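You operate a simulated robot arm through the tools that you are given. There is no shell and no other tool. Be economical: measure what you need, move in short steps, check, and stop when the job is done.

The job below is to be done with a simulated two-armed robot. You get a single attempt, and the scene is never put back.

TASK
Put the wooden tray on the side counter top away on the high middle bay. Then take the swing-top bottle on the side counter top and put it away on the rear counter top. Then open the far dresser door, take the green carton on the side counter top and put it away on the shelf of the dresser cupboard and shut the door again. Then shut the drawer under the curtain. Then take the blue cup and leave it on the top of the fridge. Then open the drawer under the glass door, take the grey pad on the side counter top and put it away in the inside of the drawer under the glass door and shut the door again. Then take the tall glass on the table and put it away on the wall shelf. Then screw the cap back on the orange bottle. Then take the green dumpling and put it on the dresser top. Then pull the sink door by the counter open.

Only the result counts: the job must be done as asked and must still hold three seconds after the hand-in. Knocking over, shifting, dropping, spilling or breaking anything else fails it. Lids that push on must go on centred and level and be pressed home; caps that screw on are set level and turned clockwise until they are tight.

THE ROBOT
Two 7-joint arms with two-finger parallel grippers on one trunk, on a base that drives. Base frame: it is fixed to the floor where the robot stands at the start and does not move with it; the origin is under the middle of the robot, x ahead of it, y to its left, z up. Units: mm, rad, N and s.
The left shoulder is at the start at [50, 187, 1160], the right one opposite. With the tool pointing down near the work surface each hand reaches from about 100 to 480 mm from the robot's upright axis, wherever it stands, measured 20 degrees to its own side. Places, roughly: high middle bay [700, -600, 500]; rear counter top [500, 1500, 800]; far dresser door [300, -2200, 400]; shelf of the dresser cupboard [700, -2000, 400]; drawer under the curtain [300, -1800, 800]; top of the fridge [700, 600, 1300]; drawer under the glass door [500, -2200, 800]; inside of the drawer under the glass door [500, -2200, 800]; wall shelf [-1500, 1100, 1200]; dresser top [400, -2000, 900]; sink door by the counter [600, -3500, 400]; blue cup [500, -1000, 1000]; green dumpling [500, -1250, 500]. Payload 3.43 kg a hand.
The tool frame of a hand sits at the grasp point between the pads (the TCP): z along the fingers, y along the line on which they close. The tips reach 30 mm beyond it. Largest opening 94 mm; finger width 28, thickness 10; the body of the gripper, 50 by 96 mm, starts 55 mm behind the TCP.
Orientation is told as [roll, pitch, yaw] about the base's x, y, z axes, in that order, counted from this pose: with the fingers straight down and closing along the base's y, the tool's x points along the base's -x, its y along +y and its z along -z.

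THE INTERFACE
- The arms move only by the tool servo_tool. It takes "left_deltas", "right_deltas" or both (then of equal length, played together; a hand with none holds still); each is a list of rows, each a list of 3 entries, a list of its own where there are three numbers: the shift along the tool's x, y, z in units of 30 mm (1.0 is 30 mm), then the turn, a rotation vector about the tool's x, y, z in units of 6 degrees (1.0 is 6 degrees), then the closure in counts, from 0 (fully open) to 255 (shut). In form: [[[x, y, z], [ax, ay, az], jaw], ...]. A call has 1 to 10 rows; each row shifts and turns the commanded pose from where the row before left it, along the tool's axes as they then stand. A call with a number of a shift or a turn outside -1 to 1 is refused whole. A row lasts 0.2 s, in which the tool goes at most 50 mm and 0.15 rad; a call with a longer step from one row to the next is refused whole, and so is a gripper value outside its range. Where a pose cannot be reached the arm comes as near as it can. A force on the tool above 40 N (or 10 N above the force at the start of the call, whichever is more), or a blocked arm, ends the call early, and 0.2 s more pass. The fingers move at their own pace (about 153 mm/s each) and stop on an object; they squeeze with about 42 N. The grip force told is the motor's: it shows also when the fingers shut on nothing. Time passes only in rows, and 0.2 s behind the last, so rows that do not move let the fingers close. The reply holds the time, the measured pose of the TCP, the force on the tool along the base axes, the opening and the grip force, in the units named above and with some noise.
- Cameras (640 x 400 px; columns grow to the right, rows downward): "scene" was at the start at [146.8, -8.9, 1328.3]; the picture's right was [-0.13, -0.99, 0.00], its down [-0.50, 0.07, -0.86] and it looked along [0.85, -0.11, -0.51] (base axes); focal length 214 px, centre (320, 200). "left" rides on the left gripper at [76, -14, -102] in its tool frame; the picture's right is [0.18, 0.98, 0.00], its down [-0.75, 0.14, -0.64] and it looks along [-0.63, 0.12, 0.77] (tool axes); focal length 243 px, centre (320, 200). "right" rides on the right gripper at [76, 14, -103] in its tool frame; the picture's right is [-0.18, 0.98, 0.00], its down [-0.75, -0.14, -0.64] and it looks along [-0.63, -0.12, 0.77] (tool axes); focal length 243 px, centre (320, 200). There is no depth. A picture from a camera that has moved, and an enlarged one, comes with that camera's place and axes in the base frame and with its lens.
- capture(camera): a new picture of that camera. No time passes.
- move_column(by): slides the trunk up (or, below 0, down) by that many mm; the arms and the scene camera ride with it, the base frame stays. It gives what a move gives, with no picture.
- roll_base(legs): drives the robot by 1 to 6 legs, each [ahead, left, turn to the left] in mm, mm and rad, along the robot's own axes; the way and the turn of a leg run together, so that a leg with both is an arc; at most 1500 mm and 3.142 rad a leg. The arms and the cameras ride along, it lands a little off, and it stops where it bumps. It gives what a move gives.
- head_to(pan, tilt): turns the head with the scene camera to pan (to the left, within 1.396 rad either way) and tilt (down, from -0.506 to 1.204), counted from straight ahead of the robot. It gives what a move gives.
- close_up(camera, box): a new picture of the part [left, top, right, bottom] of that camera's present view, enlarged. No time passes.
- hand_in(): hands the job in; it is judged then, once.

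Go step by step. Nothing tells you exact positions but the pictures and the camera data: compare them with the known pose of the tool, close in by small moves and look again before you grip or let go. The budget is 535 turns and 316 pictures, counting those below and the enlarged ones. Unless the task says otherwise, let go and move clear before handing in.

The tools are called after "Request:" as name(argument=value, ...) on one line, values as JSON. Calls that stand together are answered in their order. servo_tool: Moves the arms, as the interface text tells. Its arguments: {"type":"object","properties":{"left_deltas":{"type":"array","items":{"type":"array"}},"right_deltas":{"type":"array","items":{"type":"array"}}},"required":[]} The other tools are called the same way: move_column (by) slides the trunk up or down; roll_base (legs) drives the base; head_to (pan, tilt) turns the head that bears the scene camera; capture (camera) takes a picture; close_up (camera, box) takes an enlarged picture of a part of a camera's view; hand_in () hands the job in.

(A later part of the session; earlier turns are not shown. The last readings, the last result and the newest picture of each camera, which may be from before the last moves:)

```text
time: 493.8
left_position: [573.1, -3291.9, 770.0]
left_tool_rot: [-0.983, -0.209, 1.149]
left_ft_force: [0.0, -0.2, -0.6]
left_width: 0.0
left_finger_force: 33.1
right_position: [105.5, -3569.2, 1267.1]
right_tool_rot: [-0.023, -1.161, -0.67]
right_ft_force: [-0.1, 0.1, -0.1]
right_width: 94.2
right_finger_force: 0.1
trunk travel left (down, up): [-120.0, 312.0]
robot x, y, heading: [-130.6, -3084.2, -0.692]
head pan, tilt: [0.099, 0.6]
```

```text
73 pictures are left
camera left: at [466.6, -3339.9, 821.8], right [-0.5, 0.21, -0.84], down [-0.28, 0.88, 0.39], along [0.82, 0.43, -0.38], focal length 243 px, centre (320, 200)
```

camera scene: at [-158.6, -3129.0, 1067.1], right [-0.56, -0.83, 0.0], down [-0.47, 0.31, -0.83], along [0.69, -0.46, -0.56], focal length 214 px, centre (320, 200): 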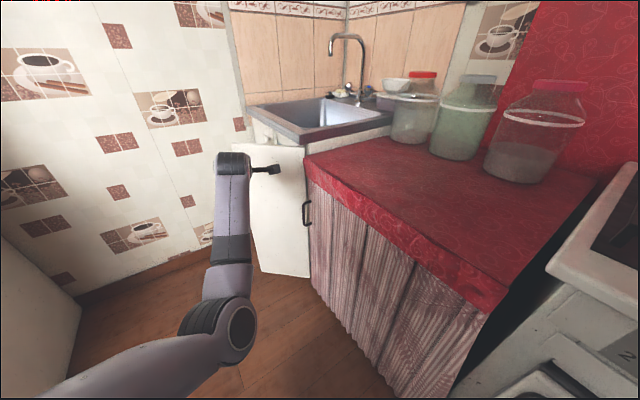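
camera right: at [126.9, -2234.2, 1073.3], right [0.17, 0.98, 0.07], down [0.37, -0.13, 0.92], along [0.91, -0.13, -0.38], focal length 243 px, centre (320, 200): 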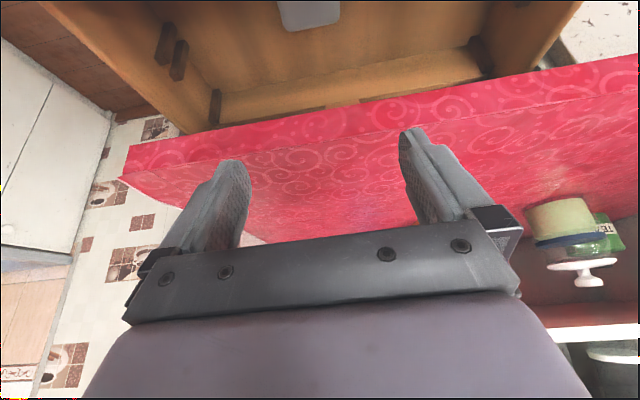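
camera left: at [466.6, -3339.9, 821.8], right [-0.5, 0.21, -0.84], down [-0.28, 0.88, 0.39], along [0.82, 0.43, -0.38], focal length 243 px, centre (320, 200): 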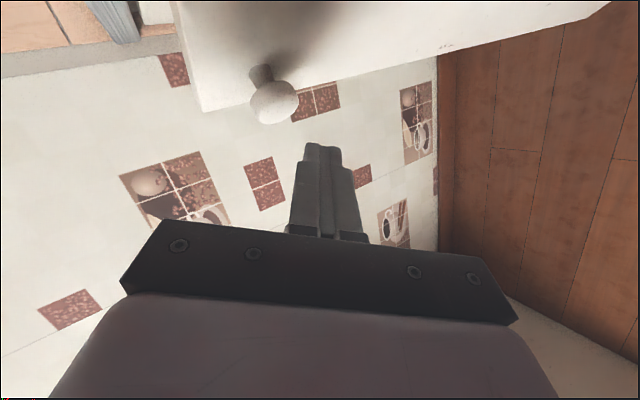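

Request:
servo_tool(left_deltas=[[[0, 0, 0], [0, 0, 0], 40], [[0, 0, 0], [0, 0, 0], 40], [[0, 0, 0], [0, 0, 0], 40]])

Request:
roll_base(legs=[[53, -2, 0]])

Request:
servo_tool(left_deltas=[[[0, 0, 0], [0, 0, 0], 200], [[0, 0, 0], [0, 0, 0], 255], [[0, 0, 0], [0, 0, 0], 255], [[0, 0, 0], [0, 0, 0], 255]])

Request:
capture(camera="left")

```text
time: 494.6
left_position: [573.8, -3292.5, 770.2]
left_tool_rot: [-0.982, -0.208, 1.15]
left_ft_force: [0.2, 0.2, 0.1]
left_width: 79.1
left_finger_force: 0.1
right_position: [105.1, -3569.2, 1267.3]
right_tool_rot: [-0.02, -1.159, -0.669]
right_ft_force: [-0.3, -0.2, -0.1]
right_width: 93.9
right_finger_force: 0.1
trunk travel left (down, up): [-120.0, 312.0]
robot x, y, heading: [-134.0, -3083.3, -0.692]
head pan, tilt: [0.099, 0.6]
```

```text
time: 495.5
left_position: [611.9, -3326.6, 770.6]
left_tool_rot: [-0.981, -0.208, 1.147]
left_ft_force: [-0.9, 0.7, -0.3]
left_width: 79.0
left_finger_force: 0.1
right_position: [146.2, -3603.2, 1266.7]
right_tool_rot: [-0.022, -1.16, -0.671]
right_ft_force: [0.2, 0.1, 0.6]
right_width: 94.0
right_finger_force: 0.0
trunk travel left (down, up): [-120.0, 312.0]
robot x, y, heading: [-91.2, -3120.8, -0.691]
head pan, tilt: [0.099, 0.6]
```

```text
time: 496.5
left_position: [612.3, -3327.1, 770.0]
left_tool_rot: [-0.982, -0.209, 1.149]
left_ft_force: [-0.3, -0.2, -0.1]
left_width: 0.0
left_finger_force: 33.3
right_position: [146.1, -3603.0, 1266.5]
right_tool_rot: [-0.023, -1.162, -0.67]
right_ft_force: [-0.4, -0.8, 1.0]
right_width: 94.0
right_finger_force: 0.0
trunk travel left (down, up): [-120.0, 312.0]
robot x, y, heading: [-92.6, -3116.4, -0.692]
head pan, tilt: [0.099, 0.6]
```

```text
72 pictures are left
camera left: at [506.2, -3375.1, 821.8], right [-0.5, 0.21, -0.84], down [-0.28, 0.88, 0.39], along [0.82, 0.43, -0.38], focal length 243 px, centre (320, 200)
```

left: 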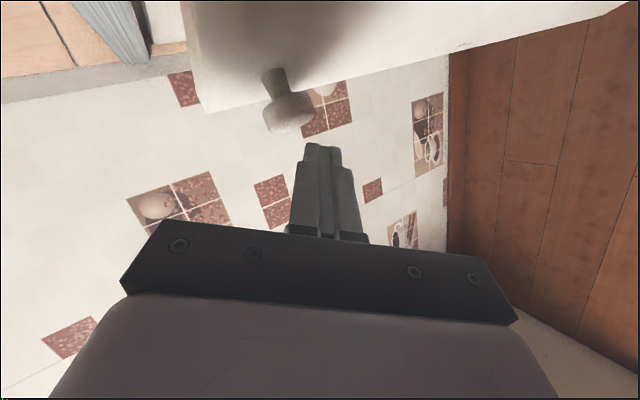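

Request:
servo_tool(left_deltas=[[[0, 0, 0], [0, 0, 0], 30], [[0, 0, 0], [0, 0, 0], 30], [[0, 0, 0], [0, 0, 0], 30]])

Request:
move_column(by=14)

Request:
roll_base(legs=[[30, -19, 0]])

Request:
servo_tool(left_deltas=[[[0, 0, 0], [0, 0, 0], 200], [[0, 0, 0], [0, 0, 0], 255], [[0, 0, 0], [0, 0, 0], 255], [[0, 0, 0], [0, 0, 0], 255]])

```text
time: 497.3
left_position: [613.3, -3327.9, 770.9]
left_tool_rot: [-0.982, -0.207, 1.148]
left_ft_force: [-0.2, 0.7, 0.8]
left_width: 82.6
left_finger_force: 0.1
right_position: [145.6, -3604.7, 1268.2]
right_tool_rot: [-0.023, -1.164, -0.67]
right_ft_force: [0.2, 0.0, 0.6]
right_width: 94.0
right_finger_force: 0.0
trunk travel left (down, up): [-120.0, 312.0]
robot x, y, heading: [-92.5, -3118.7, -0.69]
head pan, tilt: [0.099, 0.6]
```

```text
time: 497.9
left_position: [613.2, -3326.7, 783.9]
left_tool_rot: [-0.983, -0.208, 1.148]
left_ft_force: [-0.6, 0.8, 0.7]
left_width: 82.9
left_finger_force: 0.0
right_position: [145.9, -3605.0, 1281.9]
right_tool_rot: [-0.023, -1.159, -0.67]
right_ft_force: [1.0, -0.4, -0.5]
right_width: 94.3
right_finger_force: 0.2
trunk travel left (down, up): [-134.0, 298.0]
robot x, y, heading: [-89.7, -3120.1, -0.689]
head pan, tilt: [0.099, 0.6]
```

```text
time: 498.8
left_position: [622.6, -3361.8, 784.2]
left_tool_rot: [-0.982, -0.206, 1.147]
left_ft_force: [0.0, 0.0, 0.1]
left_width: 82.8
left_finger_force: 0.1
right_position: [155.5, -3638.6, 1281.5]
right_tool_rot: [-0.023, -1.164, -0.67]
right_ft_force: [-0.6, -0.5, 1.2]
right_width: 94.3
right_finger_force: 0.0
trunk travel left (down, up): [-134.0, 298.0]
robot x, y, heading: [-81.0, -3156.8, -0.69]
head pan, tilt: [0.099, 0.6]
```

```text
time: 499.8
left_position: [624.2, -3361.5, 784.4]
left_tool_rot: [-0.982, -0.206, 1.148]
left_ft_force: [0.3, -0.4, 0.7]
left_width: 0.0
left_finger_force: 32.3
right_position: [156.0, -3638.7, 1282.5]
right_tool_rot: [-0.021, -1.163, -0.671]
right_ft_force: [0.1, 0.5, -0.5]
right_width: 93.9
right_finger_force: 0.2
trunk travel left (down, up): [-134.0, 298.0]
robot x, y, heading: [-85.4, -3156.1, -0.695]
head pan, tilt: [0.099, 0.6]
```

Request:
capture(camera="left")

```text
71 pictures are left
camera left: at [517.0, -3409.5, 835.7], right [-0.5, 0.21, -0.84], down [-0.28, 0.88, 0.39], along [0.82, 0.43, -0.38], focal length 243 px, centre (320, 200)
```

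left: 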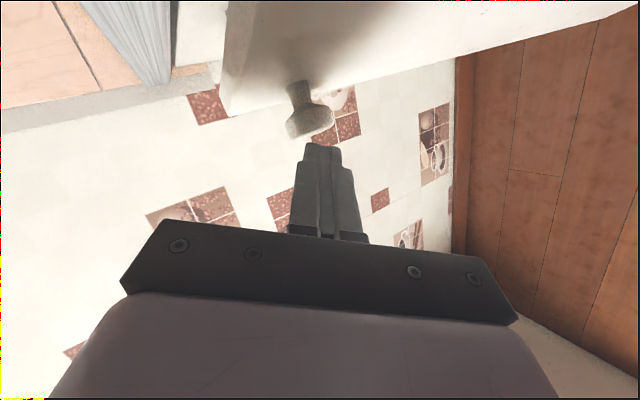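

Request:
roll_base(legs=[[-170, 60, 0], [0, 0, -0.36]])

Request:
servo_tool(left_deltas=[[[0, 0, 0], [0, 0, 1], 60], [[0, 0, 0], [0, 0, 1], 60], [[0, 0, 0], [0, 0, 1], 60], [[0, 0, 0], [0, 0, 1], 60], [[0, 0, 0], [0, 0, 1], 60], [[0, 0, 0], [0, 0, 1], 60], [[0, 0, 0], [0, 0, 1], 60], [[0, 0, 0], [0, 0, 1], 60], [[0, 0, 0], [0, 0, 1], 60], [[0, 0, 0], [0, 0, 1], 60]])

Request:
servo_tool(left_deltas=[[[0, 0, 0], [0, 0, 1], 60], [[0, 0, 0], [0, 0, 1], 60], [[0, 0, 0], [0, 0, 1], 60], [[0, 0, 0], [0, 0, 1], 60], [[0, 0, 0], [0, 0, 1], 60]])

Request:
capture(camera="left")

```text
time: 502.4
left_position: [420.1, -3438.5, 784.4]
left_tool_rot: [-0.983, -0.209, 0.799]
left_ft_force: [0.6, 0.0, 0.5]
left_width: 0.1
left_finger_force: 32.9
right_position: [-114.1, -3537.7, 1281.6]
right_tool_rot: [-0.022, -1.163, -1.02]
right_ft_force: [0.2, 0.4, 0.6]
right_width: 94.1
right_finger_force: 0.0
trunk travel left (down, up): [-134.0, 298.0]
robot x, y, heading: [-171.8, -3000.9, -1.044]
head pan, tilt: [0.099, 0.6]
```

```text
time: 504.6
left_position: [422.7, -3437.7, 793.5]
left_tool_rot: [-0.42, -0.959, -0.134]
left_ft_force: [14.9, -6.8, 24.6]
left_width: 74.3
left_finger_force: 2.0
right_position: [-114.4, -3536.0, 1282.3]
right_tool_rot: [-0.022, -1.164, -1.019]
right_ft_force: [0.2, -0.3, 0.2]
right_width: 94.1
right_finger_force: 0.0
trunk travel left (down, up): [-134.0, 298.0]
robot x, y, heading: [-171.6, -3001.4, -1.038]
head pan, tilt: [0.099, 0.6]
```

```text
time: 505.2
left_position: [421.8, -3440.3, 800.3]
left_tool_rot: [-0.099, -1.038, -0.53]
left_ft_force: [-0.3, 0.4, 5.6]
left_width: 71.9
left_finger_force: 0.6
right_position: [-114.8, -3537.5, 1280.3]
right_tool_rot: [-0.021, -1.161, -1.022]
right_ft_force: [0.0, 0.6, -0.6]
right_width: 93.8
right_finger_force: 0.1
trunk travel left (down, up): [-134.0, 298.0]
robot x, y, heading: [-174.9, -3000.3, -1.037]
head pan, tilt: [0.099, 0.6]
stopped in row 3 (left hand): the force on the tool passed its limit (the readings are from after the stop); the commanded pose is now the measured one
```

```text
70 pictures are left
camera left: at [309.4, -3378.7, 787.6], right [0.49, 0.85, -0.21], down [-0.03, 0.25, 0.97], along [0.87, -0.46, 0.15], focal length 243 px, centre (320, 200)
```

left: 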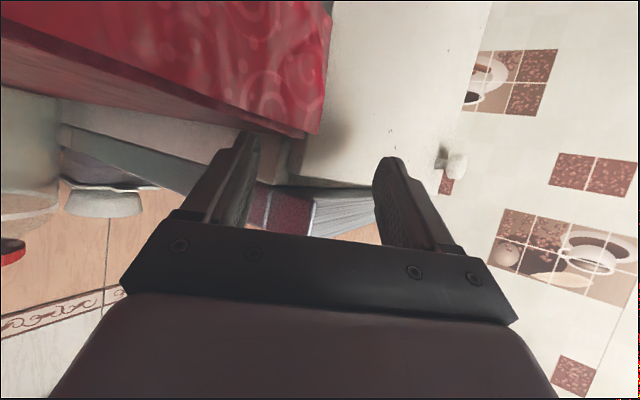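

Request:
roll_base(legs=[[-130, 0, 0], [118, 390, 0], [0, 0, -0.2]])

Request:
move_column(by=-30)

Request:
servo_tool(left_deltas=[[[0, 0, 0], [0.5, 0, 0], 60], [[0, 0, 0], [0.5, 0, 0], 60]])

Request:
capture(camera="left")

```text
time: 509.4
left_position: [652.9, -3339.7, 797.1]
left_tool_rot: [-0.094, -1.031, -0.732]
left_ft_force: [0.1, -0.2, -0.6]
left_width: 72.1
left_finger_force: 0.1
right_position: [108.0, -3330.0, 1282.7]
right_tool_rot: [-0.022, -1.164, -1.214]
right_ft_force: [-0.4, -0.5, 0.1]
right_width: 94.1
right_finger_force: 0.1
trunk travel left (down, up): [-134.0, 298.0]
robot x, y, heading: [157.4, -2795.9, -1.234]
head pan, tilt: [0.099, 0.6]
```

```text
time: 510.1
left_position: [651.9, -3338.9, 766.9]
left_tool_rot: [-0.094, -1.031, -0.731]
left_ft_force: [0.2, -0.5, -0.8]
left_width: 71.7
left_finger_force: 0.1
right_position: [107.4, -3330.1, 1251.2]
right_tool_rot: [-0.021, -1.162, -1.217]
right_ft_force: [-0.3, 0.3, 0.4]
right_width: 94.2
right_finger_force: 0.0
trunk travel left (down, up): [-104.0, 328.0]
robot x, y, heading: [156.3, -2793.8, -1.23]
head pan, tilt: [0.099, 0.6]
```

```text
time: 510.8
left_position: [653.1, -3338.6, 767.9]
left_tool_rot: [-0.199, -1.03, -0.734]
left_ft_force: [-0.1, -0.2, -0.9]
left_width: 71.7
left_finger_force: 0.0
right_position: [107.2, -3329.4, 1251.8]
right_tool_rot: [-0.024, -1.163, -1.217]
right_ft_force: [-1.7, -0.3, -0.1]
right_width: 93.8
right_finger_force: 0.1
trunk travel left (down, up): [-104.0, 328.0]
robot x, y, heading: [156.5, -2791.1, -1.236]
head pan, tilt: [0.099, 0.6]
```

```text
69 pictures are left
camera left: at [561.9, -3247.7, 756.4], right [0.7, 0.67, -0.26], down [0.08, 0.28, 0.96], along [0.71, -0.69, 0.14], focal length 243 px, centre (320, 200)
```

left: 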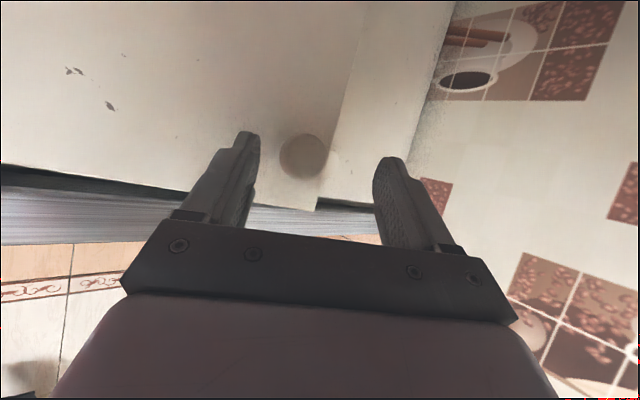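

Request:
roll_base(legs=[[34, 5, 0]])

Request:
servo_tool(left_deltas=[[[0, 0, 0], [0, 0, 0], 180], [[0, 0, 0], [0, 0, 0], 255], [[0, 0, 0], [0, 0, 0], 255], [[0, 0, 0], [0, 0, 0], 255]])

```text
time: 511.6
left_position: [667.9, -3368.3, 768.0]
left_tool_rot: [-0.199, -1.03, -0.734]
left_ft_force: [-0.2, 0.3, 0.4]
left_width: 71.9
left_finger_force: 0.2
right_position: [124.0, -3360.6, 1251.0]
right_tool_rot: [-0.023, -1.162, -1.216]
right_ft_force: [-0.4, 0.2, 0.5]
right_width: 93.9
right_finger_force: 0.0
trunk travel left (down, up): [-104.0, 328.0]
robot x, y, heading: [172.2, -2824.3, -1.238]
head pan, tilt: [0.099, 0.6]
```

```text
time: 512.6
left_position: [669.5, -3368.2, 767.6]
left_tool_rot: [-0.2, -1.029, -0.733]
left_ft_force: [-0.1, -0.3, 0.2]
left_width: 0.0
left_finger_force: 33.3
right_position: [123.5, -3360.5, 1250.8]
right_tool_rot: [-0.022, -1.161, -1.217]
right_ft_force: [0.4, 0.2, 0.0]
right_width: 94.0
right_finger_force: 0.0
trunk travel left (down, up): [-104.0, 328.0]
robot x, y, heading: [174.5, -2819.9, -1.237]
head pan, tilt: [0.099, 0.6]
```

Request:
servo_tool(left_deltas=[[[0, 0, 0], [0, 0, 0], 60], [[0, 0, 0], [0, 0, 0], 60], [[0, 0, 0], [0, 0, 0], 60]])

Request:
roll_base(legs=[[22, 0, 0]])

Request:
capture(camera="left")

```text
time: 513.4
left_position: [668.0, -3369.5, 769.1]
left_tool_rot: [-0.198, -1.029, -0.732]
left_ft_force: [-0.4, -0.5, 0.7]
left_width: 71.8
left_finger_force: 0.0
right_position: [123.5, -3360.8, 1252.1]
right_tool_rot: [-0.023, -1.163, -1.217]
right_ft_force: [0.1, -0.3, 1.1]
right_width: 94.0
right_finger_force: 0.1
trunk travel left (down, up): [-104.0, 328.0]
robot x, y, heading: [169.8, -2823.6, -1.236]
head pan, tilt: [0.099, 0.6]
```

```text
time: 514.2
left_position: [675.3, -3390.2, 768.3]
left_tool_rot: [-0.201, -1.028, -0.732]
left_ft_force: [0.9, -0.9, -0.2]
left_width: 71.9
left_finger_force: 0.2
right_position: [129.9, -3380.8, 1251.1]
right_tool_rot: [-0.022, -1.162, -1.218]
right_ft_force: [-0.6, -0.4, 1.5]
right_width: 94.0
right_finger_force: 0.1
trunk travel left (down, up): [-104.0, 328.0]
robot x, y, heading: [182.3, -2847.7, -1.243]
head pan, tilt: [0.099, 0.6]
```

```text
68 pictures are left
camera left: at [584.5, -3298.9, 756.2], right [0.7, 0.67, -0.26], down [0.08, 0.28, 0.96], along [0.71, -0.69, 0.14], focal length 243 px, centre (320, 200)
```

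left: 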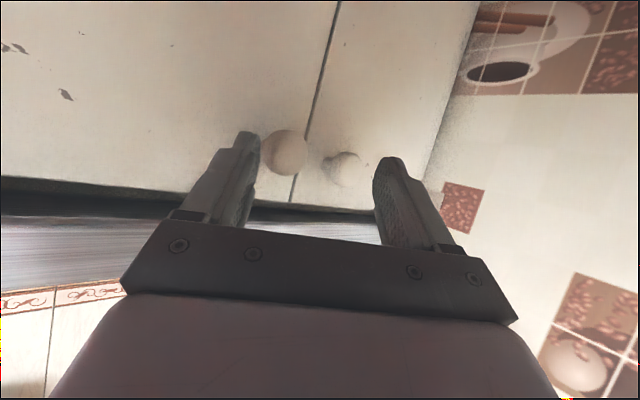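

Request:
roll_base(legs=[[-60, 0, 0]])

Request:
servo_tool(left_deltas=[[[0, 0, 0], [0, 0, 1], 60], [[0, 0, 0], [0, 0, 1], 60], [[0, 0, 0], [0, 0, 1], 60], [[0, 0, 0], [0, 0, 1], 60], [[0, 0, 0], [0, 0, 1], 60], [[0, 0, 0], [0, 0, 1], 60], [[0, 0, 0], [0, 0, 1], 60], [[0, 0, 0], [0, 0, 1], 60], [[0, 0, 0], [0, 0, 1], 60], [[0, 0, 0], [0, 0, 1], 60]])

Request:
servo_tool(left_deltas=[[[0, 0, 0], [0, 0, 1], 60], [[0, 0, 0], [0, 0, 1], 60], [[0, 0, 0], [0, 0, 1], 60], [[0, 0, 0], [0, 0, 1], 60], [[0, 0, 0], [0, 0, 1], 60]])

Request:
capture(camera="left")

```text
time: 515.2
left_position: [655.0, -3331.9, 768.1]
left_tool_rot: [-0.199, -1.03, -0.734]
left_ft_force: [0.3, 0.6, -0.5]
left_width: 72.0
left_finger_force: 0.1
right_position: [109.0, -3322.4, 1251.6]
right_tool_rot: [-0.022, -1.163, -1.218]
right_ft_force: [0.2, 0.0, 0.2]
right_width: 94.0
right_finger_force: 0.0
trunk travel left (down, up): [-104.0, 328.0]
robot x, y, heading: [161.1, -2788.9, -1.239]
head pan, tilt: [0.099, 0.6]
```

```text
time: 517.4
left_position: [654.3, -3332.0, 769.5]
left_tool_rot: [0.942, -0.54, -2.176]
left_ft_force: [-0.1, 0.3, 0.1]
left_width: 71.8
left_finger_force: 0.0
right_position: [109.6, -3322.6, 1251.8]
right_tool_rot: [-0.022, -1.162, -1.217]
right_ft_force: [0.3, -0.6, 0.8]
right_width: 94.0
right_finger_force: 0.0
trunk travel left (down, up): [-104.0, 328.0]
robot x, y, heading: [163.0, -2786.5, -1.236]
head pan, tilt: [0.099, 0.6]
```

```text
time: 518.6
left_position: [655.0, -3333.4, 768.2]
left_tool_rot: [1.038, -0.1, -2.479]
left_ft_force: [-0.8, 0.6, 0.0]
left_width: 71.9
left_finger_force: 0.0
right_position: [109.2, -3321.9, 1252.0]
right_tool_rot: [-0.022, -1.164, -1.219]
right_ft_force: [-0.5, -1.0, 0.5]
right_width: 94.1
right_finger_force: 0.1
trunk travel left (down, up): [-104.0, 328.0]
robot x, y, heading: [161.6, -2788.4, -1.23]
head pan, tilt: [0.099, 0.6]
```

```text
67 pictures are left
camera left: at [658.5, -3207.7, 800.6], right [0.52, -0.23, 0.82], down [-0.85, -0.06, 0.52], along [-0.07, -0.97, -0.22], focal length 243 px, centre (320, 200)
```

left: 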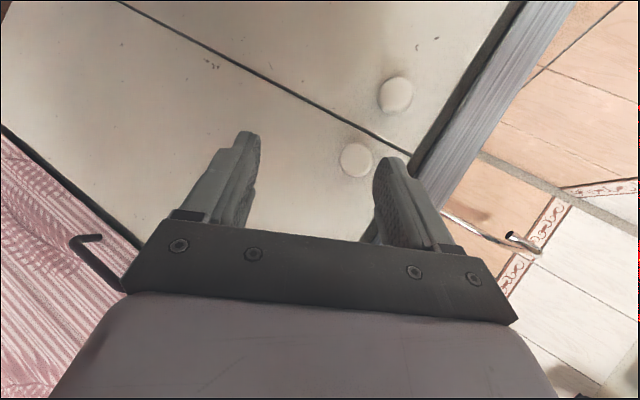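

Request:
move_column(by=-8)

Request:
roll_base(legs=[[116, -2, 0]])

Request:
servo_tool(left_deltas=[[[0, 0, 0], [0, 0, 0], 180], [[0, 0, 0], [0, 0, 0], 255], [[0, 0, 0], [0, 0, 0], 255], [[0, 0, 0], [0, 0, 0], 255]])

```text
time: 519.1
left_position: [654.7, -3334.4, 761.1]
left_tool_rot: [1.041, -0.1, -2.476]
left_ft_force: [0.4, 0.5, -0.4]
left_width: 72.0
left_finger_force: 0.1
right_position: [109.5, -3323.6, 1243.8]
right_tool_rot: [-0.022, -1.163, -1.217]
right_ft_force: [0.3, -0.7, 1.0]
right_width: 93.9
right_finger_force: 0.0
trunk travel left (down, up): [-96.0, 336.0]
robot x, y, heading: [159.2, -2789.8, -1.241]
head pan, tilt: [0.099, 0.6]
```

```text
time: 520.4
left_position: [687.7, -3435.1, 761.3]
left_tool_rot: [1.035, -0.1, -2.47]
left_ft_force: [-4.6, 8.5, -2.5]
left_width: 68.8
left_finger_force: 0.1
right_position: [145.2, -3427.7, 1243.3]
right_tool_rot: [-0.024, -1.159, -1.22]
right_ft_force: [-0.2, -0.4, -0.8]
right_width: 94.2
right_finger_force: 0.1
trunk travel left (down, up): [-96.0, 336.0]
robot x, y, heading: [193.0, -2889.9, -1.233]
head pan, tilt: [0.099, 0.6]
stopped in leg 1: the force on the tool passed its limit (the readings are from after the stop); the commanded pose is now the measured one
```

```text
time: 521.4
left_position: [690.4, -3436.1, 764.0]
left_tool_rot: [1.041, -0.101, -2.47]
left_ft_force: [5.6, -4.9, 10.3]
left_width: 33.3
left_finger_force: 44.6
right_position: [143.8, -3427.9, 1242.8]
right_tool_rot: [-0.024, -1.161, -1.218]
right_ft_force: [0.4, 0.0, 0.6]
right_width: 93.8
right_finger_force: 0.0
trunk travel left (down, up): [-96.0, 336.0]
robot x, y, heading: [190.0, -2891.9, -1.237]
head pan, tilt: [0.099, 0.6]
```

Request:
roll_base(legs=[[20, -165, 0.25], [20, -165, 0.25], [-76, -1, 0]])

Request:
roll_base(legs=[[-30, -10, 0], [-30, -12, 0], [-22, -12, 0]])

Request:
capture(camera="scene")

```text
time: 524.5
left_position: [591.4, -3286.5, 763.4]
left_tool_rot: [1.044, -0.099, -1.956]
left_ft_force: [12.8, 21.7, 14.4]
left_width: 33.5
left_finger_force: 45.2
right_position: [109.1, -3546.1, 1244.3]
right_tool_rot: [-0.025, -1.161, -0.709]
right_ft_force: [0.3, -0.3, 1.2]
right_width: 94.0
right_finger_force: 0.0
trunk travel left (down, up): [-96.0, 336.0]
robot x, y, heading: [-107.0, -3054.5, -0.729]
head pan, tilt: [0.099, 0.6]
```

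```text
time: 526.2
left_position: [509.1, -3254.9, 765.5]
left_tool_rot: [1.047, -0.099, -1.951]
left_ft_force: [4.2, 25.9, 7.2]
left_width: 33.1
left_finger_force: 45.1
right_position: [24.8, -3515.9, 1243.8]
right_tool_rot: [-0.026, -1.161, -0.709]
right_ft_force: [0.4, -0.6, 0.1]
right_width: 94.0
right_finger_force: 0.1
trunk travel left (down, up): [-96.0, 336.0]
robot x, y, heading: [-188.6, -3025.8, -0.731]
head pan, tilt: [0.099, 0.6]
```

```text
66 pictures are left
camera scene: at [-78.9, -3111.3, 1043.3], right [-0.59, -0.81, 0.0], down [-0.46, 0.33, -0.83], along [0.67, -0.49, -0.56], focal length 214 px, centre (320, 200)
```

scene: 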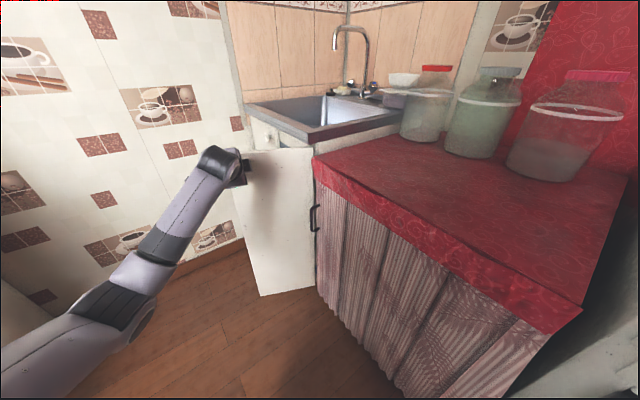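

Request:
roll_base(legs=[[-22, -16, 0], [-22, -17, 0]])

Request:
servo_tool(left_deltas=[[[0, 0, 0], [0, 0, 0], 120], [[0, 0, 0], [0, 0, 0], 60], [[0, 0, 0], [0, 0, 0], 40]])

Request:
roll_base(legs=[[-60, 25, 0], [-150, 0, 0]])

Request:
capture(camera="scene")

```text
time: 527.5
left_position: [456.7, -3247.2, 764.7]
left_tool_rot: [1.047, -0.095, -1.948]
left_ft_force: [-0.9, 25.7, 5.3]
left_width: 32.6
left_finger_force: 45.4
right_position: [-28.5, -3510.5, 1244.4]
right_tool_rot: [-0.025, -1.16, -0.708]
right_ft_force: [0.6, -0.8, 0.1]
right_width: 93.8
right_finger_force: 0.0
trunk travel left (down, up): [-96.0, 336.0]
robot x, y, heading: [-247.6, -3023.2, -0.73]
head pan, tilt: [0.099, 0.6]
```

```text
time: 528.3
left_position: [456.5, -3247.6, 764.5]
left_tool_rot: [1.048, -0.092, -1.946]
left_ft_force: [-0.9, 0.5, 0.3]
left_width: 79.4
left_finger_force: 0.1
right_position: [-28.1, -3513.0, 1241.6]
right_tool_rot: [-0.023, -1.158, -0.709]
right_ft_force: [-1.1, 0.2, -0.6]
right_width: 94.1
right_finger_force: 0.1
trunk travel left (down, up): [-96.0, 336.0]
robot x, y, heading: [-245.3, -3019.9, -0.729]
head pan, tilt: [0.099, 0.6]
```

```text
time: 530.2
left_position: [318.6, -3088.5, 764.5]
left_tool_rot: [1.047, -0.093, -1.943]
left_ft_force: [0.3, 0.2, 0.0]
left_width: 79.1
left_finger_force: 0.0
right_position: [-166.0, -3355.3, 1241.7]
right_tool_rot: [-0.022, -1.16, -0.706]
right_ft_force: [-0.7, 0.2, 0.4]
right_width: 94.1
right_finger_force: 0.1
trunk travel left (down, up): [-96.0, 336.0]
robot x, y, heading: [-385.0, -2864.2, -0.722]
head pan, tilt: [0.099, 0.6]
```

```text
65 pictures are left
camera scene: at [-272.4, -2949.5, 1043.1], right [-0.59, -0.81, 0.0], down [-0.46, 0.33, -0.83], along [0.67, -0.48, -0.56], focal length 214 px, centre (320, 200)
```

scene: 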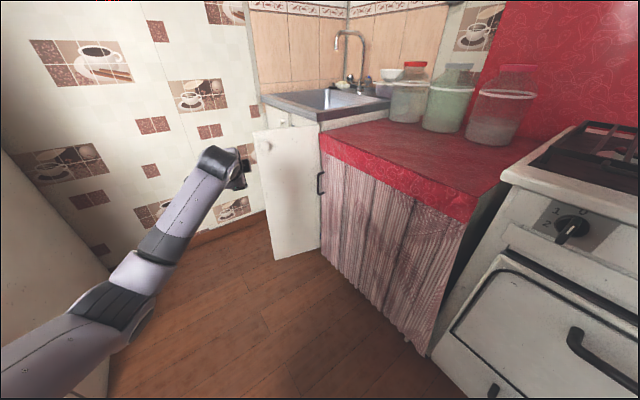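

Request:
servo_tool(left_deltas=[[[0, 0.5, -0.8], [0, -0.5, -1], 0], [[0, 0.5, -0.8], [0, -0.5, -1], 0], [[0, 0.5, -0.8], [0, 0, -1], 0], [[0, 0.5, -0.8], [0, 0, -1], 0], [[0, 0.4, -0.8], [0, 0, -1], 0], [[0, 0.3, -0.8], [0, 0, -1], 0], [[0, 0.3, -0.8], [0, 0, -1], 0], [[0, 0.2, -0.8], [0, 0, -1], 0]])

Request:
servo_tool(left_deltas=[[[0, 0, -0.6], [0, 0, -1], 0], [[0, 0, -0.6], [0, 0, -1], 0], [[0, 0, -0.6], [0, 0, -1], 0], [[0, 0, -0.3], [0, 0, -1], 0], [[0, 0, 0], [0, 0, -1], 0], [[0, 0, 0], [0, 0, -1], 0], [[0, 0, 0], [0, 0, -1], 0]])

Request:
move_column(by=300)

Request:
roll_base(legs=[[0, 0, 0.722], [-70, 1000, 0], [0, 1000, 0]])

Request:
head_to(pan=-0.3, tilt=0.5)

Request:
capture(camera="scene")

```text
time: 532.0
left_position: [228.0, -2990.3, 930.1]
left_tool_rot: [0.778, -0.834, -1.469]
left_ft_force: [-0.1, -0.6, -0.3]
left_width: 93.9
left_finger_force: 0.1
right_position: [-165.6, -3354.8, 1241.9]
right_tool_rot: [-0.022, -1.159, -0.707]
right_ft_force: [0.3, -0.4, 0.0]
right_width: 93.8
right_finger_force: 0.0
trunk travel left (down, up): [-96.0, 336.0]
robot x, y, heading: [-389.4, -2864.4, -0.727]
head pan, tilt: [0.099, 0.6]
```

```text
time: 533.6
left_position: [182.0, -2960.1, 958.0]
left_tool_rot: [-0.297, -1.049, -0.204]
left_ft_force: [0.0, 0.2, -0.4]
left_width: 94.0
left_finger_force: 0.0
right_position: [-166.6, -3355.2, 1242.3]
right_tool_rot: [-0.021, -1.16, -0.707]
right_ft_force: [0.4, 0.5, 0.2]
right_width: 94.0
right_finger_force: 0.0
trunk travel left (down, up): [-96.0, 336.0]
robot x, y, heading: [-385.8, -2861.1, -0.726]
head pan, tilt: [0.099, 0.6]
```

```text
time: 536.6
left_position: [181.7, -2959.9, 1260.4]
left_tool_rot: [-0.293, -1.048, -0.207]
left_ft_force: [-0.1, -0.2, 0.3]
left_width: 94.2
left_finger_force: 0.1
right_position: [-166.7, -3354.3, 1542.5]
right_tool_rot: [-0.023, -1.159, -0.705]
right_ft_force: [1.0, 0.0, 0.2]
right_width: 93.9
right_finger_force: 0.2
trunk travel left (down, up): [-396.0, 36.0]
robot x, y, heading: [-386.1, -2862.1, -0.728]
head pan, tilt: [0.099, 0.6]
```

```text
time: 548.6
left_position: [110.7, -564.8, 1258.6]
left_tool_rot: [-0.293, -1.048, 0.485]
left_ft_force: [-1.0, 0.1, 0.2]
left_width: 94.0
left_finger_force: 0.0
right_position: [93.9, -1088.3, 1542.3]
right_tool_rot: [-0.021, -1.16, -0.017]
right_ft_force: [0.2, -0.5, -0.4]
right_width: 93.9
right_finger_force: 0.1
trunk travel left (down, up): [-396.0, 36.0]
robot x, y, heading: [-388.4, -849.0, -0.036]
head pan, tilt: [0.099, 0.6]
```

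```text
time: 549.4
left_position: [111.4, -563.5, 1259.9]
left_tool_rot: [-0.295, -1.049, 0.483]
left_ft_force: [-0.4, -0.7, 1.1]
left_width: 94.2
left_finger_force: 0.0
right_position: [94.0, -1090.0, 1542.4]
right_tool_rot: [-0.022, -1.159, -0.017]
right_ft_force: [0.4, -0.9, -0.2]
right_width: 94.3
right_finger_force: 0.1
trunk travel left (down, up): [-396.0, 36.0]
robot x, y, heading: [-389.5, -849.3, -0.036]
head pan, tilt: [-0.3, 0.499]
```

```text
64 pictures are left
camera scene: at [-246.5, -878.4, 1352.1], right [-0.33, -0.94, 0.0], down [-0.45, 0.16, -0.88], along [0.83, -0.29, -0.48], focal length 214 px, centre (320, 200)
```

scene: 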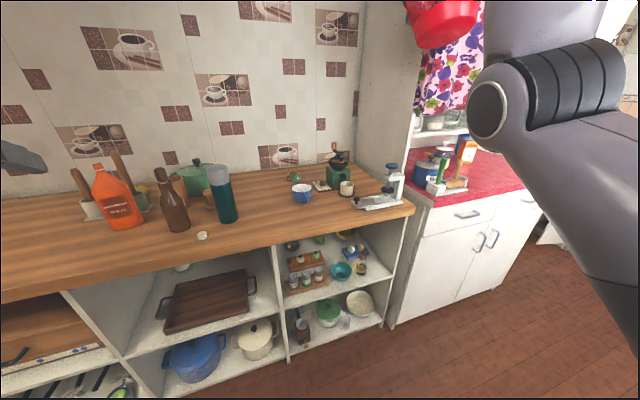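

Request:
close_up(camera="scene", box=[270, 160, 350, 220])

```text
6.67 times, centred on (310, 190) of scene
camera zoom: at [-246.5, -878.4, 1352.1], right [-0.33, -0.94, 0.0], down [-0.45, 0.16, -0.88], along [0.83, -0.29, -0.48], focal length 1430 px, centre (387, 267)
```

zoom: 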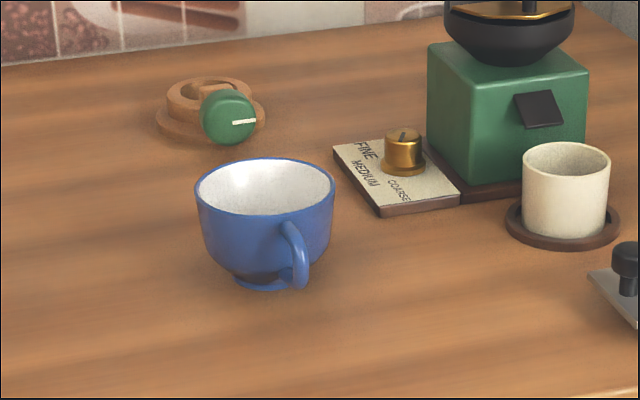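

Request:
servo_tool(right_deltas=[[[0.9, 0, 0.4], [0, 0.4, 0], 0], [[0.9, 0, 0.4], [0, 0.4, 0], 0], [[0.9, 0, 0.4], [0, 0.4, 0], 0], [[0.9, 0, 0.4], [0, 0.4, 0], 0], [[0.9, 0, 0.4], [0, 0.4, 0], 0], [[0.9, 0, 0.4], [0, 0.3, 0], 0], [[0.9, 0, 0.5], [0, 0.3, 0], 0], [[0.9, 0, 0.5], [0, 0.3, 0], 0], [[0.8, 0, 0.6], [0, 0.3, 0], 0], [[0.8, 0, 0.6], [0, 0.3, 0], 0]])

Request:
servo_tool(right_deltas=[[[0.4, 0, 0.9], [0, 0, 0], 110], [[0.4, 0, 0.9], [0, 0, 0], 110], [[0.4, 0, 0.9], [0, 0, 0], 110], [[0.4, 0, 0.9], [0, 0, 0], 110]])

```text
time: 551.6
left_position: [111.4, -564.4, 1260.4]
left_tool_rot: [-0.295, -1.049, 0.482]
left_ft_force: [0.2, 0.2, 1.0]
left_width: 94.3
left_finger_force: 0.1
right_position: [60.9, -1091.4, 1246.5]
right_tool_rot: [-0.011, -0.792, -0.03]
right_ft_force: [-0.1, 0.1, 0.0]
right_width: 93.9
right_finger_force: 0.0
trunk travel left (down, up): [-396.0, 36.0]
robot x, y, heading: [-392.4, -848.2, -0.035]
head pan, tilt: [-0.3, 0.499]
```

```text
time: 552.6
left_position: [110.0, -563.6, 1259.5]
left_tool_rot: [-0.293, -1.048, 0.483]
left_ft_force: [-1.1, -0.3, -0.6]
left_width: 93.9
left_finger_force: 0.1
right_position: [102.1, -1093.3, 1136.9]
right_tool_rot: [-0.012, -0.792, -0.028]
right_ft_force: [0.4, -0.7, -0.1]
right_width: 53.4
right_finger_force: 0.1
trunk travel left (down, up): [-396.0, 36.0]
robot x, y, heading: [-389.2, -849.9, -0.032]
head pan, tilt: [-0.3, 0.499]
```

Request:
roll_base(legs=[[0, 46, 0.033], [300, 0, 0]])

Request:
capture(camera="right")

```text
time: 555.2
left_position: [404.6, -498.0, 1260.0]
left_tool_rot: [-0.291, -1.05, 0.521]
left_ft_force: [-0.9, 0.6, -0.3]
left_width: 93.9
left_finger_force: 0.0
right_position: [416.0, -1026.8, 1137.4]
right_tool_rot: [-0.013, -0.791, 0.012]
right_ft_force: [-0.2, -0.1, -0.4]
right_width: 53.6
right_finger_force: 0.1
trunk travel left (down, up): [-396.0, 36.0]
robot x, y, heading: [-86.4, -804.4, 0.006]
head pan, tilt: [-0.3, 0.499]
```

```text
62 pictures are left
camera right: at [290.4, -1012.8, 1155.2], right [0.13, 0.98, 0.12], down [0.07, -0.13, 0.99], along [0.99, -0.12, -0.09], focal length 243 px, centre (320, 200)
```

right: 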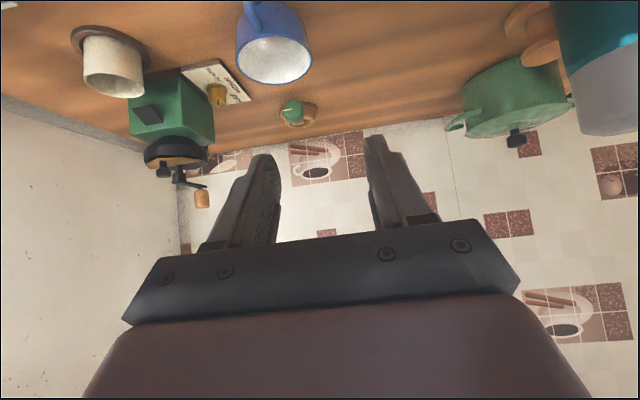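

Request:
servo_tool(right_deltas=[[[0.13, -0.04, 0.9], [0, 0, 0], 110], [[0.13, -0.04, 0.9], [0, 0, 0], 110], [[0.13, -0.04, 0.9], [0, 0, 0], 110], [[0.13, -0.04, 0.9], [0, 0, 0], 110], [[0.13, -0.04, 0.9], [0, 0, 0], 110], [[0.13, -0.04, 0.9], [0, 0, 0], 110], [[0.1, 0, 0.7], [0, 0, 0], 110]])

Request:
capture(camera="right")

```text
time: 556.8
left_position: [403.7, -498.6, 1259.9]
left_tool_rot: [-0.293, -1.049, 0.521]
left_ft_force: [-0.6, 0.3, 0.7]
left_width: 94.0
left_finger_force: 0.1
right_position: [527.7, -1035.9, 987.7]
right_tool_rot: [-0.014, -0.792, 0.01]
right_ft_force: [0.6, -0.3, -0.5]
right_width: 53.4
right_finger_force: 0.1
trunk travel left (down, up): [-396.0, 36.0]
robot x, y, heading: [-87.9, -805.1, 0.005]
head pan, tilt: [-0.3, 0.499]
```

```text
61 pictures are left
camera right: at [402.2, -1021.0, 1006.1], right [0.13, 0.98, 0.12], down [0.07, -0.13, 0.99], along [0.99, -0.12, -0.09], focal length 243 px, centre (320, 200)
```

right: 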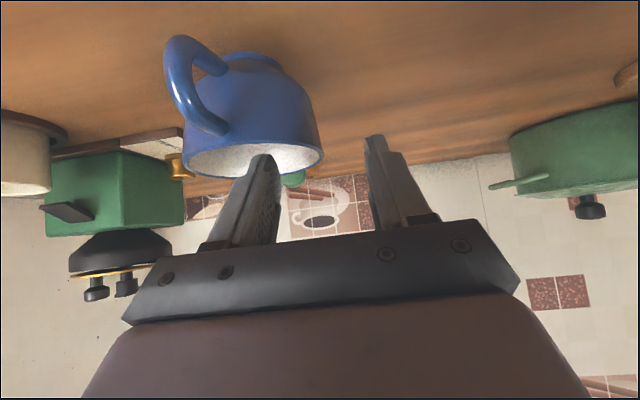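

Request:
servo_tool(right_deltas=[[[0, 0.03, 0.55], [0, 0, 0], 110], [[0.05, 0.03, 0.55], [0, 0, 0], 110], [[0, 0, 0], [0, 0, 0], 110]])

Request:
capture(camera="right")

```text
time: 557.6
left_position: [403.5, -499.7, 1259.7]
left_tool_rot: [-0.294, -1.048, 0.521]
left_ft_force: [0.1, -1.3, 0.6]
left_width: 94.1
left_finger_force: 0.1
right_position: [550.8, -1034.8, 966.2]
right_tool_rot: [-0.012, -0.792, 0.01]
right_ft_force: [-1.0, 0.0, 0.1]
right_width: 53.5
right_finger_force: 0.0
trunk travel left (down, up): [-396.0, 36.0]
robot x, y, heading: [-85.6, -806.1, 0.001]
head pan, tilt: [-0.3, 0.499]
```

```text
60 pictures are left
camera right: at [424.3, -1020.3, 984.3], right [0.13, 0.98, 0.12], down [0.07, -0.13, 0.99], along [0.99, -0.12, -0.09], focal length 243 px, centre (320, 200)
```

right: 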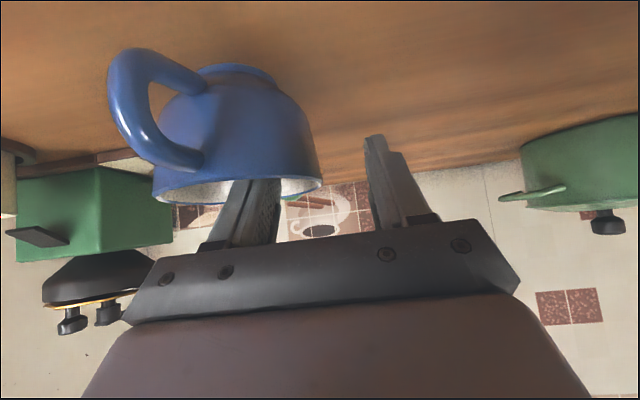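

Request:
servo_tool(right_deltas=[[[0.1, 0, 0.25], [0, 0, 0], 110], [[0, 0, 0], [0, 0, 0], 200], [[0, 0, 0], [0, 0, 0], 255], [[0, 0, 0], [0, 0, 0], 255], [[0, 0, 0], [0, 0, 0], 255]])

Request:
servo_tool(right_deltas=[[[-0.2, 0, -0.2], [0, 0, 0], 255], [[-0.4, 0, -0.4], [0, 0, 0], 255], [[-0.6, 0, -0.6], [0, 0, 0], 255], [[-0.6, 0, -0.6], [0, 0, 0], 255], [[-0.6, 0, -0.6], [0, 0, 0], 255]])

Request:
capture(camera="right")

```text
time: 558.8
left_position: [402.3, -499.9, 1260.2]
left_tool_rot: [-0.293, -1.051, 0.522]
left_ft_force: [-0.5, -0.8, 0.0]
left_width: 94.0
left_finger_force: 0.1
right_position: [553.4, -1034.8, 961.2]
right_tool_rot: [-0.014, -0.794, 0.009]
right_ft_force: [0.2, -5.1, 9.8]
right_width: 16.8
right_finger_force: 41.9
trunk travel left (down, up): [-396.0, 36.0]
robot x, y, heading: [-86.2, -802.7, -0.001]
head pan, tilt: [-0.3, 0.499]
```

```text
time: 560.0
left_position: [404.4, -498.3, 1259.4]
left_tool_rot: [-0.293, -1.048, 0.522]
left_ft_force: [0.0, 0.7, -0.2]
left_width: 94.0
left_finger_force: 0.0
right_position: [552.2, -1033.8, 1060.6]
right_tool_rot: [-0.014, -0.793, 0.01]
right_ft_force: [-0.1, 0.3, -2.1]
right_width: 13.7
right_finger_force: 42.4
trunk travel left (down, up): [-396.0, 36.0]
robot x, y, heading: [-87.9, -804.8, 0.005]
head pan, tilt: [-0.3, 0.499]
```

```text
59 pictures are left
camera right: at [427.0, -1018.8, 1078.8], right [0.13, 0.98, 0.12], down [0.07, -0.13, 0.99], along [0.99, -0.12, -0.09], focal length 243 px, centre (320, 200)
```

right: 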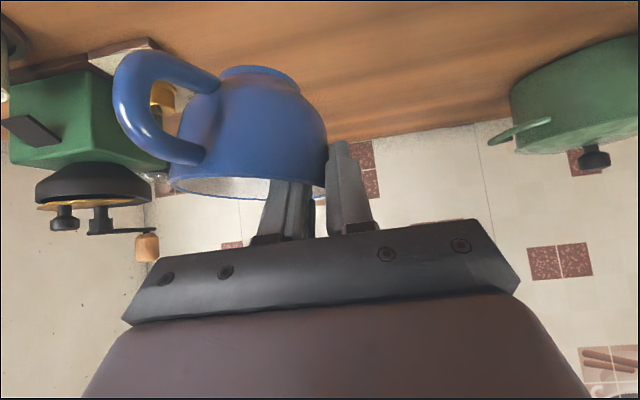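

Request:
roll_base(legs=[[-310, 0, 0]])

Request:
servo_tool(right_deltas=[[[-0.7, 0, -0.7], [0, 0, 0], 255], [[-0.7, 0, -0.7], [0, 0, 0], 255], [[-0.7, 0, -0.7], [0, 0, 0], 255], [[-0.7, 0, -0.7], [0, 0, 0], 255], [[-0.7, 0, -0.7], [0, 0, 0], 255], [[-0.7, 0, -0.7], [0, 0, 0], 255], [[-0.7, 0, -0.7], [0, 0, 0], 255], [[-0.7, 0, -0.7], [0, 0, 0], 255], [[-0.7, 0, -0.7], [0, 0, 0], 255], [[-0.7, 0, -0.7], [0, 0, 0], 255]])

Request:
move_column(by=34)

Request:
roll_base(legs=[[0, 1450, 0]])

Request:
head_to(pan=-0.1, tilt=0.2)

Request:
capture(camera="scene")

```text
time: 562.1
left_position: [98.5, -500.8, 1260.7]
left_tool_rot: [-0.294, -1.05, 0.519]
left_ft_force: [-0.6, 0.1, 0.6]
left_width: 94.0
left_finger_force: 0.0
right_position: [245.2, -1036.5, 1060.2]
right_tool_rot: [-0.012, -0.792, 0.005]
right_ft_force: [0.2, 0.1, -1.6]
right_width: 13.7
right_finger_force: 41.6
trunk travel left (down, up): [-396.0, 36.0]
robot x, y, heading: [-392.7, -802.0, 0.001]
head pan, tilt: [-0.3, 0.499]
```

```text
time: 564.3
left_position: [98.6, -501.4, 1259.4]
left_tool_rot: [-0.296, -1.049, 0.521]
left_ft_force: [-0.7, -0.5, 0.2]
left_width: 93.8
left_finger_force: 0.0
right_position: [244.7, -1033.8, 1355.6]
right_tool_rot: [-0.016, -0.793, 0.006]
right_ft_force: [-0.3, 1.1, -1.5]
right_width: 13.3
right_finger_force: 42.1
trunk travel left (down, up): [-396.0, 36.0]
robot x, y, heading: [-392.9, -801.4, 0.001]
head pan, tilt: [-0.3, 0.499]
```

```text
time: 565.1
left_position: [100.5, -500.4, 1294.2]
left_tool_rot: [-0.291, -1.049, 0.518]
left_ft_force: [0.2, -0.4, 0.5]
left_width: 94.1
left_finger_force: 0.1
right_position: [246.3, -1033.6, 1389.3]
right_tool_rot: [-0.013, -0.791, 0.007]
right_ft_force: [0.6, -0.4, -0.8]
right_width: 13.6
right_finger_force: 42.3
trunk travel left (down, up): [-430.0, 2.0]
robot x, y, heading: [-392.5, -805.8, 0.003]
head pan, tilt: [-0.3, 0.499]
```

```text
time: 572.1
left_position: [113.0, 894.6, 1293.7]
left_tool_rot: [-0.293, -1.047, 0.505]
left_ft_force: [-0.6, -1.1, -0.1]
left_width: 94.1
left_finger_force: 0.0
right_position: [252.8, 358.9, 1389.7]
right_tool_rot: [-0.013, -0.79, -0.008]
right_ft_force: [0.4, 0.8, -1.5]
right_width: 13.1
right_finger_force: 42.0
trunk travel left (down, up): [-430.0, 2.0]
robot x, y, heading: [-382.5, 599.7, -0.013]
head pan, tilt: [-0.3, 0.499]
```

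```text
time: 572.9
left_position: [112.4, 893.9, 1293.2]
left_tool_rot: [-0.292, -1.05, 0.505]
left_ft_force: [-0.3, 0.0, -0.4]
left_width: 93.9
left_finger_force: 0.1
right_position: [252.7, 359.6, 1389.3]
right_tool_rot: [-0.013, -0.791, -0.008]
right_ft_force: [-1.1, 0.4, -2.6]
right_width: 13.0
right_finger_force: 41.8
trunk travel left (down, up): [-430.0, 2.0]
robot x, y, heading: [-385.0, 594.2, -0.016]
head pan, tilt: [-0.099, 0.201]
```

```text
58 pictures are left
camera scene: at [-231.3, 589.6, 1413.7], right [-0.11, -0.99, 0.0], down [-0.2, 0.02, -0.98], along [0.97, -0.11, -0.2], focal length 214 px, centre (320, 200)
```

scene: 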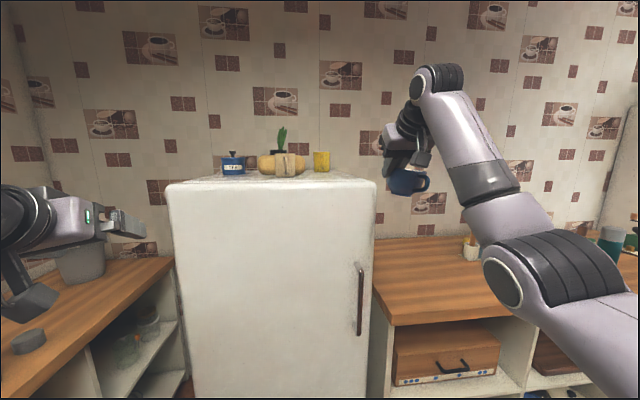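

Request:
servo_tool(right_deltas=[[[-0.7, 0, -0.7], [0, 0, 0], 255], [[-0.7, 0, -0.7], [0, 0, 0], 255]])

Request:
roll_base(legs=[[0, 240, 0.013], [265, 0, 0]])

Request:
capture(camera="scene")

```text
time: 573.5
left_position: [112.8, 895.4, 1293.2]
left_tool_rot: [-0.295, -1.05, 0.508]
left_ft_force: [-0.1, 0.0, -0.7]
left_width: 94.0
left_finger_force: 0.0
right_position: [252.5, 359.0, 1451.4]
right_tool_rot: [-0.014, -0.791, -0.007]
right_ft_force: [-0.6, 1.0, -2.1]
right_width: 12.6
right_finger_force: 41.7
trunk travel left (down, up): [-430.0, 2.0]
robot x, y, heading: [-379.9, 598.7, -0.012]
head pan, tilt: [-0.099, 0.201]
```

```text
time: 576.7
left_position: [382.7, 1133.1, 1292.1]
left_tool_rot: [-0.29, -1.05, 0.512]
left_ft_force: [-0.4, 0.2, -0.3]
left_width: 94.0
left_finger_force: 0.2
right_position: [526.8, 598.9, 1449.2]
right_tool_rot: [-0.013, -0.791, 0.001]
right_ft_force: [1.1, 0.0, -2.7]
right_width: 12.6
right_finger_force: 42.1
trunk travel left (down, up): [-430.0, 2.0]
robot x, y, heading: [-112.6, 836.8, -0.005]
head pan, tilt: [-0.099, 0.201]
```

```text
57 pictures are left
camera scene: at [41.4, 825.7, 1413.7], right [-0.1, -0.99, 0.0], down [-0.2, 0.02, -0.98], along [0.97, -0.1, -0.2], focal length 214 px, centre (320, 200)
```

scene: 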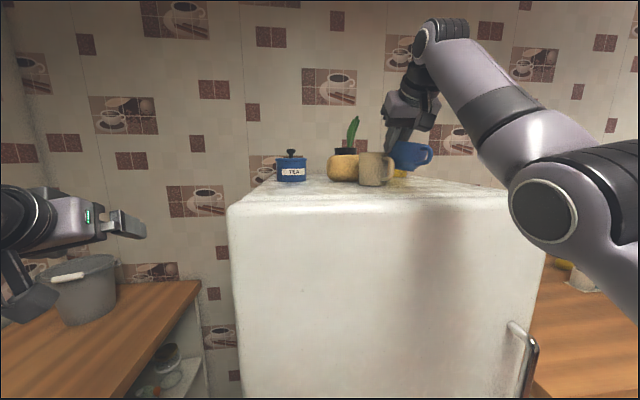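

Request:
roll_base(legs=[[-32, -88, 0]])

Request:
servo_tool(right_deltas=[[[0.5, 0, 0.5], [0, 0, 0], 255], [[0.3, 0, 0.3], [0, 0, 0], 255], [[0.1, 0, 0.1], [0, 0, 0], 255], [[0.1, 0, 0.1], [0, 0, 0], 255]])

Request:
capture(camera="right")

```text
time: 577.8
left_position: [350.0, 1048.3, 1293.6]
left_tool_rot: [-0.292, -1.05, 0.513]
left_ft_force: [-0.5, -0.3, 0.3]
left_width: 94.0
left_finger_force: 0.1
right_position: [495.6, 514.5, 1447.7]
right_tool_rot: [-0.012, -0.792, 0.001]
right_ft_force: [0.5, 0.6, -1.4]
right_width: 12.8
right_finger_force: 41.8
trunk travel left (down, up): [-430.0, 2.0]
robot x, y, heading: [-142.0, 749.8, -0.001]
head pan, tilt: [-0.099, 0.201]
```

```text
time: 578.8
left_position: [348.1, 1050.7, 1293.8]
left_tool_rot: [-0.295, -1.049, 0.517]
left_ft_force: [0.2, 0.4, -0.7]
left_width: 94.1
left_finger_force: 0.2
right_position: [494.9, 512.8, 1410.7]
right_tool_rot: [-0.015, -0.799, 0.006]
right_ft_force: [1.1, 1.1, 9.7]
right_width: 12.4
right_finger_force: 42.5
trunk travel left (down, up): [-430.0, 2.0]
robot x, y, heading: [-141.8, 748.4, -0.003]
head pan, tilt: [-0.099, 0.201]
```

```text
56 pictures are left
camera right: at [368.8, 530.3, 1428.0], right [0.13, 0.98, 0.12], down [0.06, -0.13, 0.99], along [0.99, -0.12, -0.08], focal length 243 px, centre (320, 200)
```

right: 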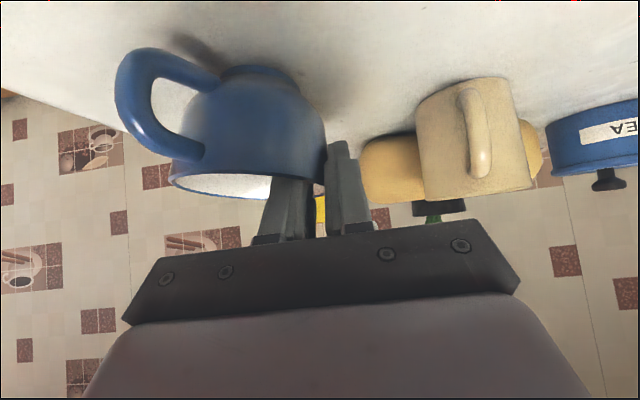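

Request:
servo_tool(right_deltas=[[[-0.08, 0, -0.08], [0, 0, 0], 255], [[0, 0, 0], [0, 0, 0], 190], [[0, 0, 0], [0, 0, 0], 150], [[0, 0, 0], [0, 0, 0], 140]])

Request:
servo_tool(right_deltas=[[[-0.2, 0, -0.4], [0, 0, 0], 140], [[-0.3, 0, -0.5], [0, 0, 0], 140], [[-0.5, 0, -0.6], [0, 0, 0], 140], [[-0.6, 0, -0.6], [0, 0, 0], 140], [[-0.6, 0, -0.6], [0, 0, 0], 140]])

Request:
capture(camera="right")

```text
time: 579.8
left_position: [349.5, 1048.8, 1293.3]
left_tool_rot: [-0.295, -1.049, 0.515]
left_ft_force: [-0.6, -0.4, -0.3]
left_width: 93.7
left_finger_force: 0.0
right_position: [496.2, 513.8, 1409.9]
right_tool_rot: [-0.012, -0.791, 0.002]
right_ft_force: [0.2, 0.4, -0.2]
right_width: 42.6
right_finger_force: 0.1
trunk travel left (down, up): [-430.0, 2.0]
robot x, y, heading: [-138.3, 748.4, -0.008]
head pan, tilt: [-0.099, 0.201]
```

```text
time: 581.0
left_position: [348.3, 1049.8, 1293.0]
left_tool_rot: [-0.293, -1.05, 0.514]
left_ft_force: [-1.0, -1.1, -0.4]
left_width: 93.9
left_finger_force: 0.0
right_position: [466.7, 512.1, 1481.6]
right_tool_rot: [-0.013, -0.791, 0.003]
right_ft_force: [0.9, -0.4, 0.6]
right_width: 42.4
right_finger_force: 0.0
right hand out of reach, approached as far as the arm can: row 4, 5
trunk travel left (down, up): [-430.0, 2.0]
robot x, y, heading: [-136.9, 745.5, -0.005]
head pan, tilt: [-0.099, 0.201]
```

```text
55 pictures are left
camera right: at [340.8, 528.2, 1500.4], right [0.14, 0.98, 0.12], down [0.07, -0.13, 0.99], along [0.99, -0.13, -0.09], focal length 243 px, centre (320, 200)
```

right: 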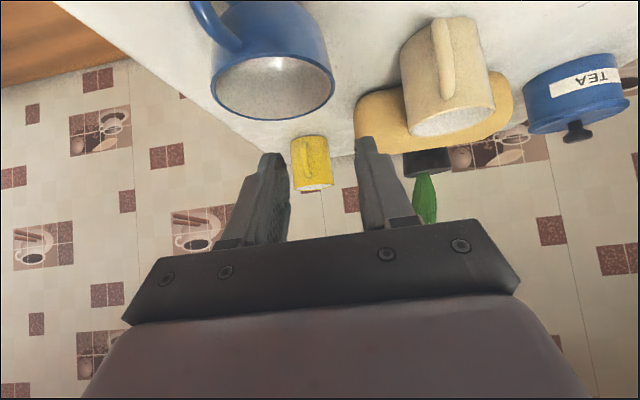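

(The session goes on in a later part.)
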